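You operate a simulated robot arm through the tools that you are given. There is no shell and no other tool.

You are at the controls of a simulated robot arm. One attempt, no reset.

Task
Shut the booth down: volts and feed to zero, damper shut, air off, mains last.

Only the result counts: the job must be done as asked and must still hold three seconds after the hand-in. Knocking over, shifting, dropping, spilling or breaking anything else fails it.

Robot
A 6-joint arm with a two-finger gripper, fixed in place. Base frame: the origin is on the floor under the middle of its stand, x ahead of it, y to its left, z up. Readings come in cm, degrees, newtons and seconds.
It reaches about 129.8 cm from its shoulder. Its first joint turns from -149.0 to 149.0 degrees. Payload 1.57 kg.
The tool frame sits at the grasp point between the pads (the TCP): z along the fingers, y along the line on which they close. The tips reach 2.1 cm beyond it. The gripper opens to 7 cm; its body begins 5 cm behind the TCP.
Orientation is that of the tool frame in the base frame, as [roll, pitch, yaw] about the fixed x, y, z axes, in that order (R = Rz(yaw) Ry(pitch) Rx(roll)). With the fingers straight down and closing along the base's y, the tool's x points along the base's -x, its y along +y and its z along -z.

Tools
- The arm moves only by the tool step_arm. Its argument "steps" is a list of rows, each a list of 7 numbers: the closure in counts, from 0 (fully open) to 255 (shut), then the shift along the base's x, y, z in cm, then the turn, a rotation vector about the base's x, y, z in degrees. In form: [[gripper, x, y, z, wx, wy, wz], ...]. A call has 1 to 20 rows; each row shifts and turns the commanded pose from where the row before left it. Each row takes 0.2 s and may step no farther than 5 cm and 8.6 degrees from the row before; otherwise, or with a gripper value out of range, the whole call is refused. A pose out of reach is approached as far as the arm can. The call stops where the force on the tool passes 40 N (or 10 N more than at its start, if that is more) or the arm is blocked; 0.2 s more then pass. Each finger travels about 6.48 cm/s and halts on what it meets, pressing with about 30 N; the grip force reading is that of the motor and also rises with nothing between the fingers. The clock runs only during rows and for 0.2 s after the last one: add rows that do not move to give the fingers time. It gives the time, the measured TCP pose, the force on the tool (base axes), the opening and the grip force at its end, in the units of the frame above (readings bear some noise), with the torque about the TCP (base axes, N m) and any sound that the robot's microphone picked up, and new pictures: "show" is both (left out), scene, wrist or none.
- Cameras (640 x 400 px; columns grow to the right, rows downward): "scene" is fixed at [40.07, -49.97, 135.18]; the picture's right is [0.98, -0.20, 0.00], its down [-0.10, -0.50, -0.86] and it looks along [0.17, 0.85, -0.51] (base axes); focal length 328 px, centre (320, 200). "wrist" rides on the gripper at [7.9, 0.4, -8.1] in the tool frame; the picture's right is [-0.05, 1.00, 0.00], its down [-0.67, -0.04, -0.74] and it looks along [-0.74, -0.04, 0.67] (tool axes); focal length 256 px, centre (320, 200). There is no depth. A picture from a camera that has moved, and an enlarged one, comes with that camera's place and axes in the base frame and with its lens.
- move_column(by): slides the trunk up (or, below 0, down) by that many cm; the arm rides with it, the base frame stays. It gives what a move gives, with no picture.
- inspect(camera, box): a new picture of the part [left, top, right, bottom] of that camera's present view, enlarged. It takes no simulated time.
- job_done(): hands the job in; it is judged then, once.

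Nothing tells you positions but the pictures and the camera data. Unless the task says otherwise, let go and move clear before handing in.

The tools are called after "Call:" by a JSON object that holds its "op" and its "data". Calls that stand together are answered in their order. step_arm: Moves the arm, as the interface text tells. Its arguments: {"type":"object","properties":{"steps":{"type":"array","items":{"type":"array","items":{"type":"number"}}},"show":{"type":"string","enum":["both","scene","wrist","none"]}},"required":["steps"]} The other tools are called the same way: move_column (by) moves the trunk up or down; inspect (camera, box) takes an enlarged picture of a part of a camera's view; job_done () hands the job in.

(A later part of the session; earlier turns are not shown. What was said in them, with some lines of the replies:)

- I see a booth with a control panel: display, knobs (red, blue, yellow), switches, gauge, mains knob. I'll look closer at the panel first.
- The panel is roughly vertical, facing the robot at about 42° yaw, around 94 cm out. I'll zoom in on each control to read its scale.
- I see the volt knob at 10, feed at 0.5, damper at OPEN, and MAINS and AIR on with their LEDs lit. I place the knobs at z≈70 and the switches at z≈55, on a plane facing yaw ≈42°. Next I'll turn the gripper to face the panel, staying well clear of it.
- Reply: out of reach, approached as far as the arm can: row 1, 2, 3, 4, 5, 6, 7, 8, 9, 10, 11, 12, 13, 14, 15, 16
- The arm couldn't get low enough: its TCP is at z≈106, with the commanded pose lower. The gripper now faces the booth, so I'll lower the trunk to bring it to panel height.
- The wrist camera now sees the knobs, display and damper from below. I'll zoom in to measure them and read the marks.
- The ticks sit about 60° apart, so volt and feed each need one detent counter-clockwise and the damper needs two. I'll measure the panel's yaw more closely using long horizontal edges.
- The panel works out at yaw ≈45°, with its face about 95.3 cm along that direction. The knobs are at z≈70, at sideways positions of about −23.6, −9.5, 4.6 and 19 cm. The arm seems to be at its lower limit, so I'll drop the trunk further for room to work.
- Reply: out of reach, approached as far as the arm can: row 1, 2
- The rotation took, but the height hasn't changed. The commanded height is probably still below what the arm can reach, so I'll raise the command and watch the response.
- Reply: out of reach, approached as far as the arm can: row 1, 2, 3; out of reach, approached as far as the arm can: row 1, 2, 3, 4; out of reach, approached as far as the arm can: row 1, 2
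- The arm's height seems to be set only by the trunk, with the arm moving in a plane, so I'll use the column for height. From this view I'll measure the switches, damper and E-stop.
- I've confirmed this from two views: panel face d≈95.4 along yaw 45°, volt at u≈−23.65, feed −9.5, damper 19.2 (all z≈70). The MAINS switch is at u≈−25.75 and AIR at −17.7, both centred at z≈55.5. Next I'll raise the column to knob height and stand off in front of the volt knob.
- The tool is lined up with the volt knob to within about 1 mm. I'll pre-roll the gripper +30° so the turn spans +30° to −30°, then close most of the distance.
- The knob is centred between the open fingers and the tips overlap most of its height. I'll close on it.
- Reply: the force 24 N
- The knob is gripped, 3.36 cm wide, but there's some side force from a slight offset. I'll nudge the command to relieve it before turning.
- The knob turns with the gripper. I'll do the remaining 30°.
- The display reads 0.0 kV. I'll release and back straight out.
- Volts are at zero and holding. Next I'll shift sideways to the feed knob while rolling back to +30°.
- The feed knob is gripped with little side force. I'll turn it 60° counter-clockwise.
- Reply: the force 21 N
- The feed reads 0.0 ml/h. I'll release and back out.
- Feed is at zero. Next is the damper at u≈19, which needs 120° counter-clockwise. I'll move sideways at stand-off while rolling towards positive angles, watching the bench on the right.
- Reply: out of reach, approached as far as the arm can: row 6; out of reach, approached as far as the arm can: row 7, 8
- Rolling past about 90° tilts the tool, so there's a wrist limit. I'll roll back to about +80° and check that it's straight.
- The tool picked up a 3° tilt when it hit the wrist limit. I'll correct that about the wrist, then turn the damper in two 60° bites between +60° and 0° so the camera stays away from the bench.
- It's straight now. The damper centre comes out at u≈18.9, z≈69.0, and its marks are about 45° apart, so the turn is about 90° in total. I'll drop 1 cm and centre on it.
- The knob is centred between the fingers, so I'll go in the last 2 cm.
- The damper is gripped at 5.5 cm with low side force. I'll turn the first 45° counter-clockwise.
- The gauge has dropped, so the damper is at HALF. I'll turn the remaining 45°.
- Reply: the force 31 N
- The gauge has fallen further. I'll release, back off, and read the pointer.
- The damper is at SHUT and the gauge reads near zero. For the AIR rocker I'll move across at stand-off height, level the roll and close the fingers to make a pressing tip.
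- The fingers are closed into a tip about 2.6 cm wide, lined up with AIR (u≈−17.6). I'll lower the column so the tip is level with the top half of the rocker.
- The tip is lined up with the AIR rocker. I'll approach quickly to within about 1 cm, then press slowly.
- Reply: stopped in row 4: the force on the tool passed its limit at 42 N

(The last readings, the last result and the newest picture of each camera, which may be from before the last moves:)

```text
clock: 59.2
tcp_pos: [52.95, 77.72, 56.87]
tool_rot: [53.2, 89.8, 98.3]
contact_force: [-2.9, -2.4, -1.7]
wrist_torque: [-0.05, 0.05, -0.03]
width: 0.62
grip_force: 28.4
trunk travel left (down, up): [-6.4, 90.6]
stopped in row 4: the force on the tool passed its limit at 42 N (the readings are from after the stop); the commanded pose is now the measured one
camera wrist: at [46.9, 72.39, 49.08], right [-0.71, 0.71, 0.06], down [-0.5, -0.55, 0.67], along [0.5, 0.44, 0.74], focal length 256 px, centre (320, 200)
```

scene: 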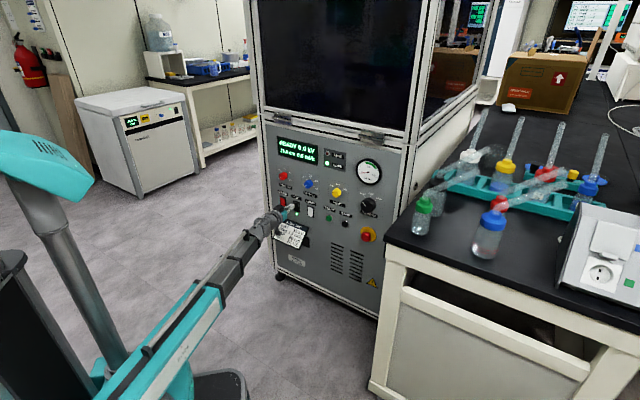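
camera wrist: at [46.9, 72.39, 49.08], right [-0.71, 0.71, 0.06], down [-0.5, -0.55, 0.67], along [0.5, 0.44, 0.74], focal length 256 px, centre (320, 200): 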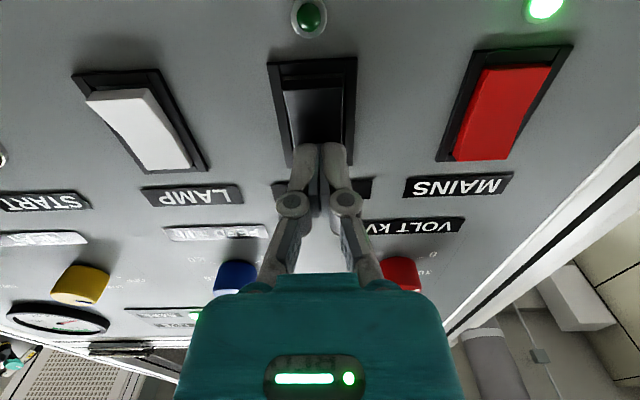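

The AIR LED has gone out, so the rocker flipped. I'll back off and check.

Call:
{"op": "step_arm", "data": {"steps": [[255, -0.5, -0.5, 0, 0, 0, 0], [255, -1, -1, 0, 0, 0, 0], [255, -1, -1, 0, 0, 0, 0], [255, -1, -1, 0, 0, 0, 0], [255, 0, 0, 0, 0, 0, 0]]}}

Call:
{"op": "inspect", "data": {"camera": "wrist", "box": [220, 0, 620, 250]}}

Call:
{"op": "inspect", "data": {"camera": "scene", "box": [260, 120, 400, 207]}}

```text
clock: 60.4
tcp_pos: [49.59, 74.28, 56.88]
tool_rot: [56.7, 89.9, 101.6]
contact_force: [-0.5, -0.1, -0.8]
wrist_torque: [0.01, -0.01, -0.02]
width: 0.0
grip_force: 28.4
trunk travel left (down, up): [-6.4, 90.6]
camera wrist: at [43.43, 68.91, 49.06], right [-0.71, 0.71, 0.05], down [-0.5, -0.55, 0.67], along [0.5, 0.44, 0.74], focal length 256 px, centre (320, 200)
```

scene: 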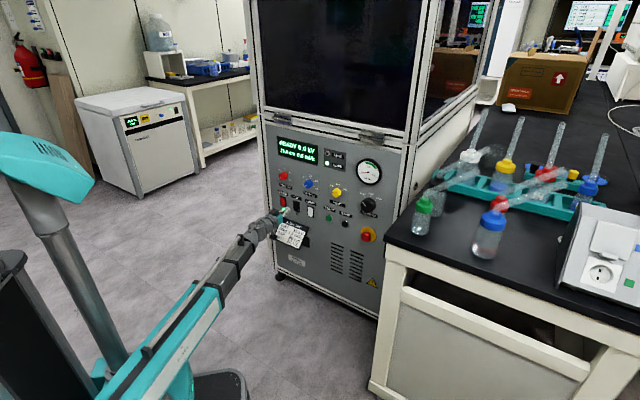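
wrist: 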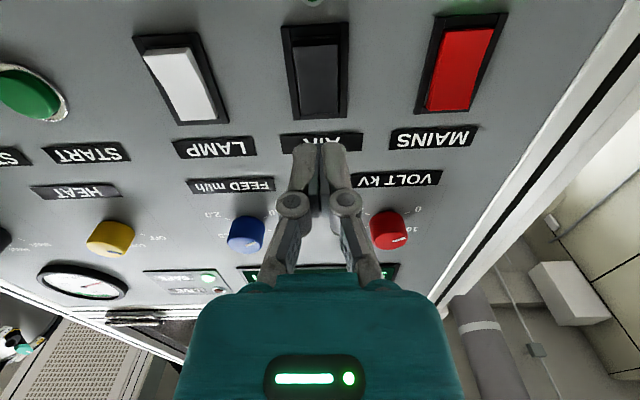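

```text
1.60 times, centred on (420, 125) of wrist
camera zoom: at [43.43, 68.91, 49.06], right [-0.71, 0.71, 0.05], down [-0.5, -0.55, 0.67], along [0.5, 0.44, 0.74], focal length 410 px, centre (160, 320)
```

zoom: 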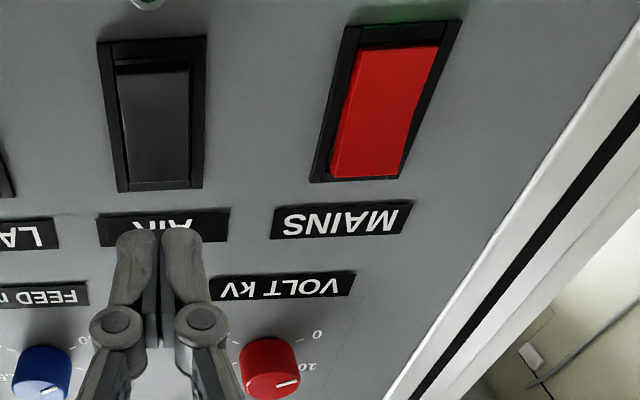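

```text
4.57 times, centred on (330, 164) of scene
camera zoom: at [40.07, -49.97, 135.18], right [0.98, -0.2, 0.0], down [-0.1, -0.5, -0.86], along [0.17, 0.85, -0.51], focal length 1497 px, centre (274, 367)
```

zoom: 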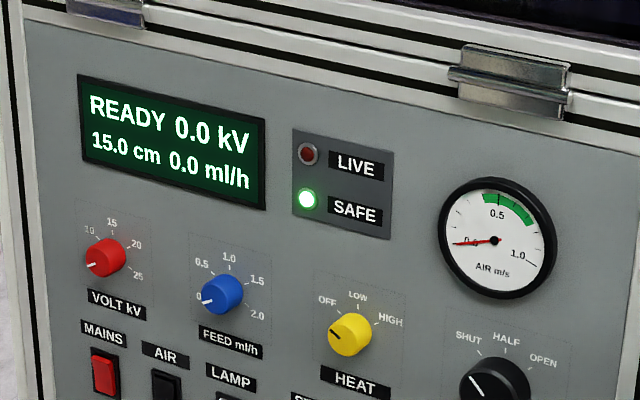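

AIR is off, airflow reads 0.0, and both volts and feed read 0.0. I'll shift left to MAINS (u≈−25.7), the last step.

Call:
{"op": "step_arm", "data": {"steps": [[255, -1.95, 1.95, 0, 0, 0, 0], [255, -1.95, 1.95, 0, 0, 0, 0], [255, -1.95, 1.95, 0, 0, 0, 0], [255, 0, 0, 0, 0, 0, 0]]}}

Call:
{"op": "inspect", "data": {"camera": "wrist", "box": [200, 0, 520, 200]}}

```text
clock: 61.4
tcp_pos: [43.51, 80.13, 56.99]
tool_rot: [60.7, 89.9, 105.7]
contact_force: [-0.2, -0.2, 0.5]
wrist_torque: [0.0, -0.02, -0.02]
width: 0.0
grip_force: 28.4
trunk travel left (down, up): [-6.4, 90.6]
camera wrist: at [37.53, 74.73, 49.06], right [-0.71, 0.71, 0.05], down [-0.5, -0.55, 0.67], along [0.5, 0.44, 0.74], focal length 256 px, centre (320, 200)
```

scene: 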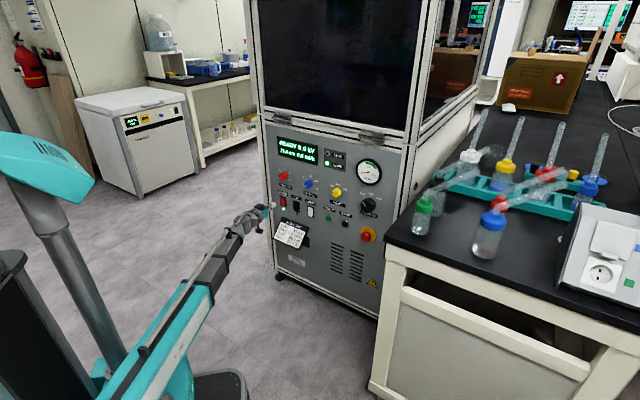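
wrist: 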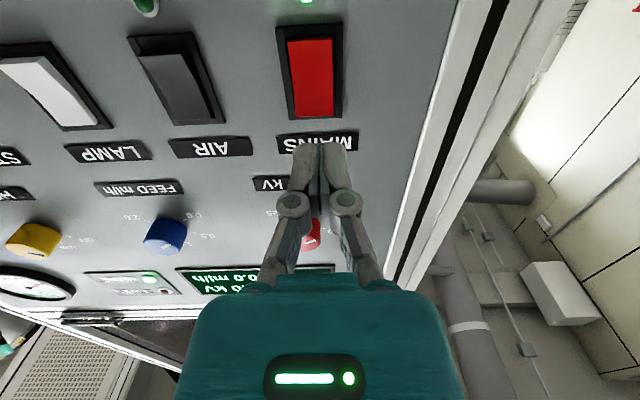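

```text
2.00 times, centred on (360, 100) of wrist
camera zoom: at [37.53, 74.73, 49.06], right [-0.71, 0.71, 0.05], down [-0.5, -0.55, 0.67], along [0.5, 0.44, 0.74], focal length 512 px, centre (240, 400)
```

zoom: 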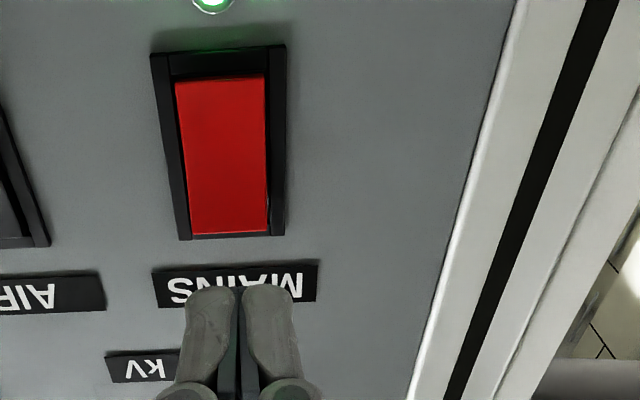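

Call:
{"op": "step_arm", "data": {"steps": [[255, 1.18, 0.82, 0, 0, 0, 0], [255, 1, 1, 0, 0, 0, 0], [255, 0.7, 0.7, 0, 0, 0, 0], [255, 0.3, 0.3, 0, 0, 0, 0], [255, 0, 0, 0, 0, 0, 0]]}}

Call:
{"op": "inspect", "data": {"camera": "wrist", "box": [200, 0, 520, 200]}}

```text
clock: 62.6
tcp_pos: [46.75, 83.0, 56.98]
tool_rot: [53.0, 89.9, 98.0]
contact_force: [-0.5, -0.2, -0.1]
wrist_torque: [0.0, 0.02, 0.0]
width: 0.03
grip_force: 28.5
trunk travel left (down, up): [-6.4, 90.6]
camera wrist: at [40.82, 77.54, 49.06], right [-0.71, 0.71, 0.05], down [-0.5, -0.55, 0.67], along [0.5, 0.44, 0.74], focal length 256 px, centre (320, 200)
```

scene: 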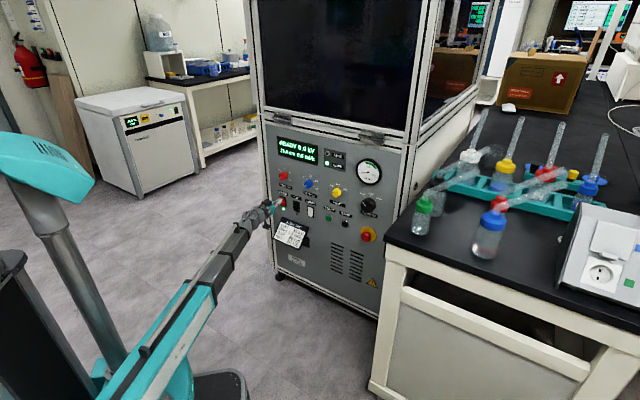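
wrist: 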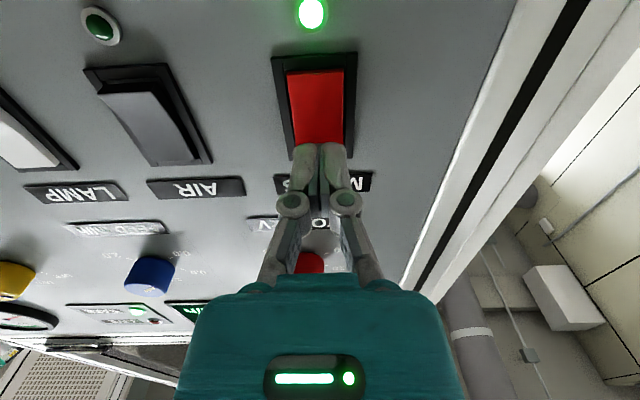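

```text
2.00 times, centred on (360, 100) of wrist
camera zoom: at [40.82, 77.54, 49.06], right [-0.71, 0.71, 0.05], down [-0.5, -0.55, 0.67], along [0.5, 0.44, 0.74], focal length 512 px, centre (240, 400)
```

zoom: 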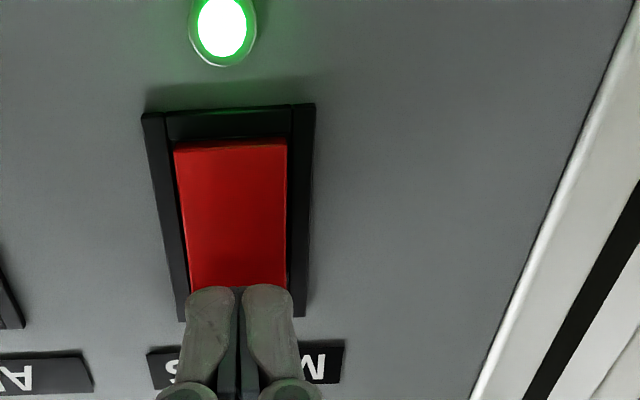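

The tip is centred on the top half of the MAINS rocker. Everything else is already off, so I'll press slowly.

Call:
{"op": "step_arm", "data": {"steps": [[255, 0.14, 0.14, 0, 0, 0, 0], [255, 0.14, 0.14, 0, 0, 0, 0], [255, 0.14, 0.14, 0, 0, 0, 0], [255, 0.14, 0.14, 0, 0, 0, 0], [255, 0.14, 0.14, 0, 0, 0, 0], [255, 0.14, 0.14, 0, 0, 0, 0]]}}

```text
clock: 63.9
tcp_pos: [47.19, 83.3, 56.89]
tool_rot: [75.0, 89.9, 119.9]
contact_force: [-3.5, -3.0, -0.9]
wrist_torque: [-0.02, 0.03, -0.01]
width: 0.62
grip_force: 28.5
trunk travel left (down, up): [-6.4, 90.6]
stopped in row 6: the force on the tool passed its limit at 45 N (the readings are from after the stop); the commanded pose is now the measured one
camera wrist: at [41.25, 78.03, 49.07], right [-0.71, 0.71, 0.06], down [-0.5, -0.55, 0.67], along [0.5, 0.44, 0.74], focal length 256 px, centre (320, 200)
```

scene: 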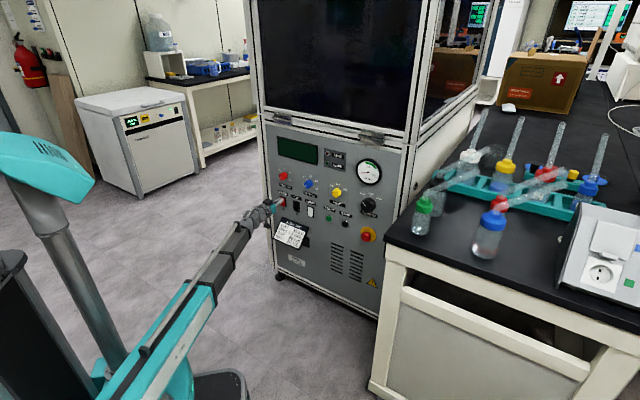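
wrist: 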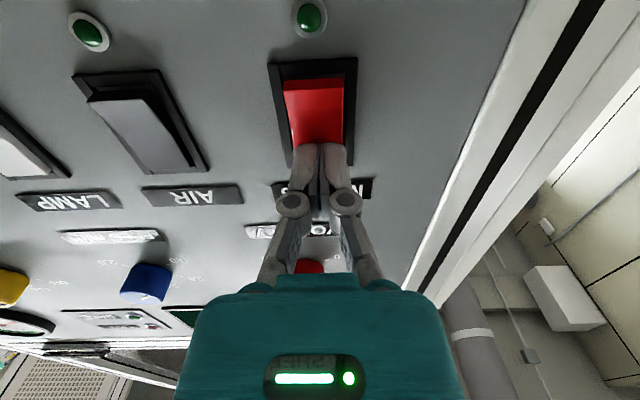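

The display has gone dark and both LEDs are out, so the mains is off. I'll back well clear and check everything.

Call:
{"op": "step_arm", "data": {"steps": [[255, -0.5, -0.5, 0, 0, 0, 0], [255, -1.5, -1.5, 0, 0, 0, 0], [255, -1.5, -1.5, 0, 0, 0, 0], [255, -1.5, -1.5, 0, 0, 0, 0], [255, -1.5, -1.5, 0, 0, 0, 0], [255, -2, -2, 0, 0, 0, 0], [255, -2, -2, 0, 0, 0, 0], [255, -2, -2, 0, 0, 0, 0], [255, 0, 0, 0, 0, 0, 0]]}}

Call:
{"op": "inspect", "data": {"camera": "scene", "box": [260, 120, 400, 207]}}

Call:
{"op": "inspect", "data": {"camera": "scene", "box": [260, 180, 400, 267]}}

Call:
{"op": "inspect", "data": {"camera": "scene", "box": [274, 186, 322, 216]}}

```text
clock: 65.9
tcp_pos: [34.85, 70.98, 57.07]
tool_rot: [79.9, 89.9, 124.9]
contact_force: [-0.1, 0.1, 0.0]
wrist_torque: [0.0, 0.01, -0.03]
width: 0.0
grip_force: 28.7
trunk travel left (down, up): [-6.4, 90.6]
camera wrist: at [28.77, 65.54, 49.05], right [-0.71, 0.71, 0.06], down [-0.5, -0.55, 0.67], along [0.5, 0.44, 0.74], focal length 256 px, centre (320, 200)
```

scene: 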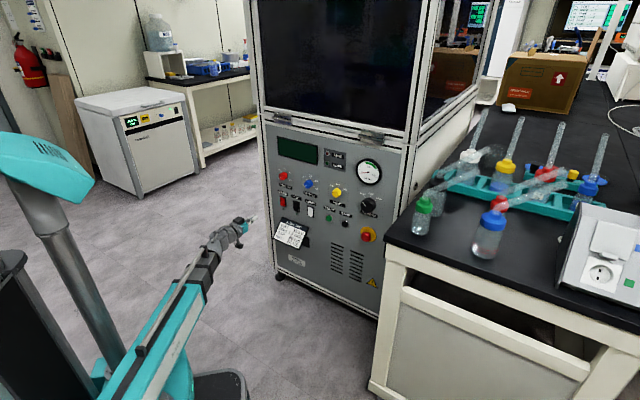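
wrist: 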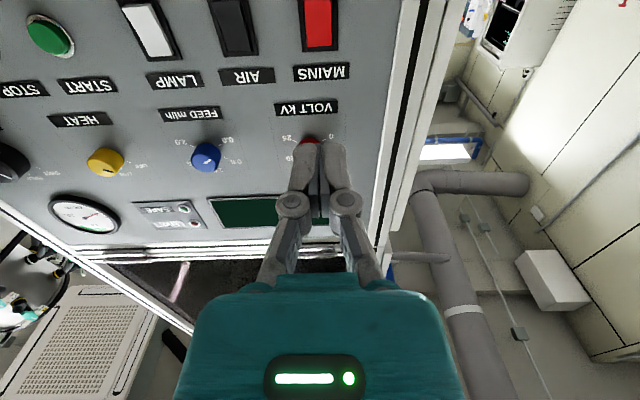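

```text
4.57 times, centred on (330, 164) of scene
camera zoom: at [40.07, -49.97, 135.18], right [0.98, -0.2, 0.0], down [-0.1, -0.5, -0.86], along [0.17, 0.85, -0.51], focal length 1497 px, centre (274, 367)
```

zoom: 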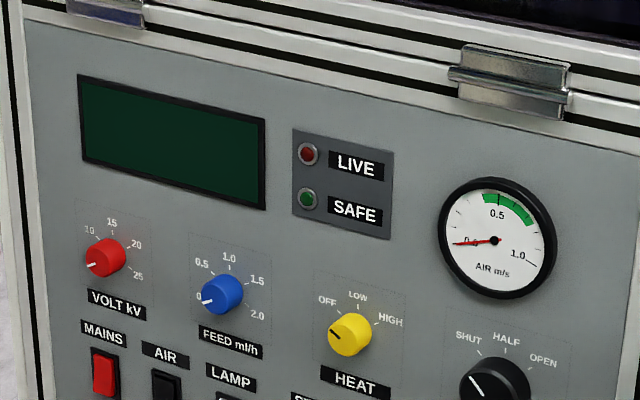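

```text
4.57 times, centred on (330, 224) of scene
camera zoom: at [40.07, -49.97, 135.18], right [0.98, -0.2, 0.0], down [-0.1, -0.5, -0.86], along [0.17, 0.85, -0.51], focal length 1497 px, centre (274, 93)
```

zoom: 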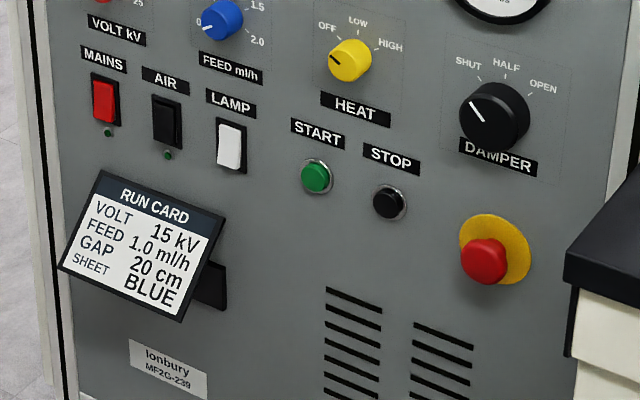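

```text
13.33 times, centred on (298, 201) of scene
camera zoom: at [40.07, -49.97, 135.18], right [0.98, -0.2, 0.0], down [-0.1, -0.5, -0.86], along [0.17, 0.85, -0.51], focal length 4366 px, centre (613, 187)
```

zoom: 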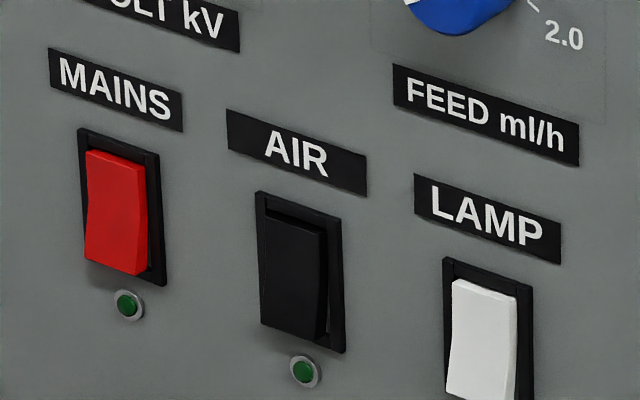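

Everything looks right. One last close look at the damper pointer before I hand in.

Call:
{"op": "inspect", "data": {"camera": "scene", "box": [350, 188, 390, 213]}}

Call:
{"op": "inspect", "data": {"camera": "wrist", "box": [0, 120, 80, 220]}}

Call:
{"op": "inspect", "data": {"camera": "scene", "box": [272, 160, 330, 196]}}

```text
16.00 times, centred on (370, 200) of scene
camera zoom: at [40.07, -49.97, 135.18], right [0.98, -0.2, 0.0], down [-0.1, -0.5, -0.86], along [0.17, 0.85, -0.51], focal length 5240 px, centre (-480, 192)
```

zoom: 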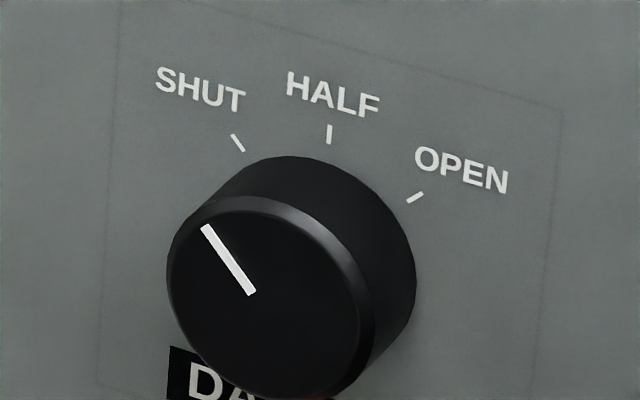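

```text
4.00 times, centred on (40, 170) of wrist
camera zoom: at [28.77, 65.54, 49.05], right [-0.71, 0.71, 0.06], down [-0.5, -0.55, 0.67], along [0.5, 0.44, 0.74], focal length 1024 px, centre (1440, 320)
```

zoom: 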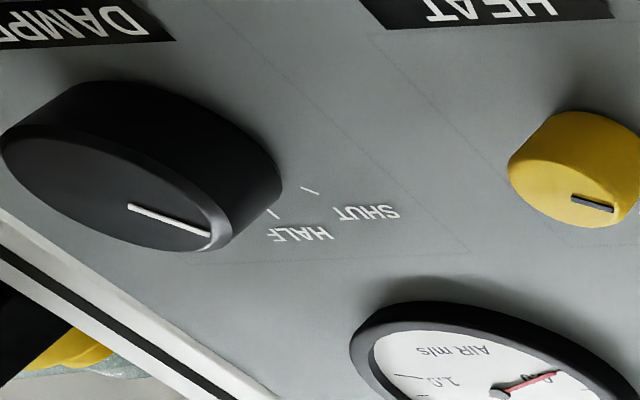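

```text
11.03 times, centred on (301, 178) of scene
camera zoom: at [40.07, -49.97, 135.18], right [0.98, -0.2, 0.0], down [-0.1, -0.5, -0.86], along [0.17, 0.85, -0.51], focal length 3614 px, centre (530, 443)
```

zoom: 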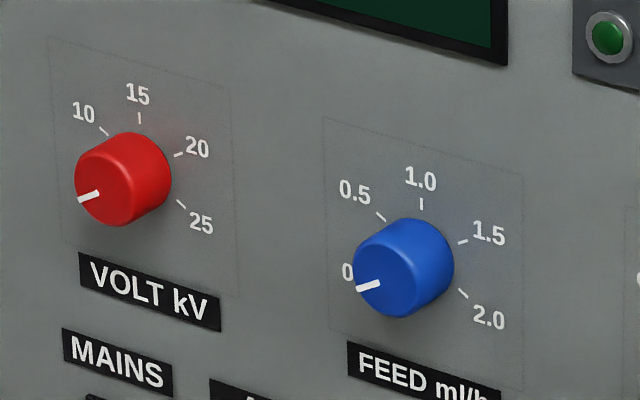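

Volt and feed point at 0, the damper is at SHUT with airflow at 0.0, and AIR and MAINS are off with LEDs and display dark. HEAT, LAMP, the run card and the E-stop look unchanged, and the gripper is clear. I'll hand in.

Call:
{"op": "job_done", "data": {}}

```text
The job is handed in.
```

The booth is shut down and the job is handed in. I worked in the order you gave:

1. **Volts:** turned from 10 to 0, and the display read 0.0 kV.
2. **Feed:** turned from 0.5 to 0, and the display read 0.0 ml/h.
3. **Damper:** turned from OPEN to SHUT, and the airflow gauge fell to 0.0.
4. **Air:** switched off, and its light went out.
5. **Mains:** switched off last, and its light and the display went dark.

In the final pictures, HEAT, LAMP, the START and STOP buttons, the emergency stop and the run card looked as they did at the start. I backed the gripper well clear before handing in. I saw no sign that anything else was touched or moved.
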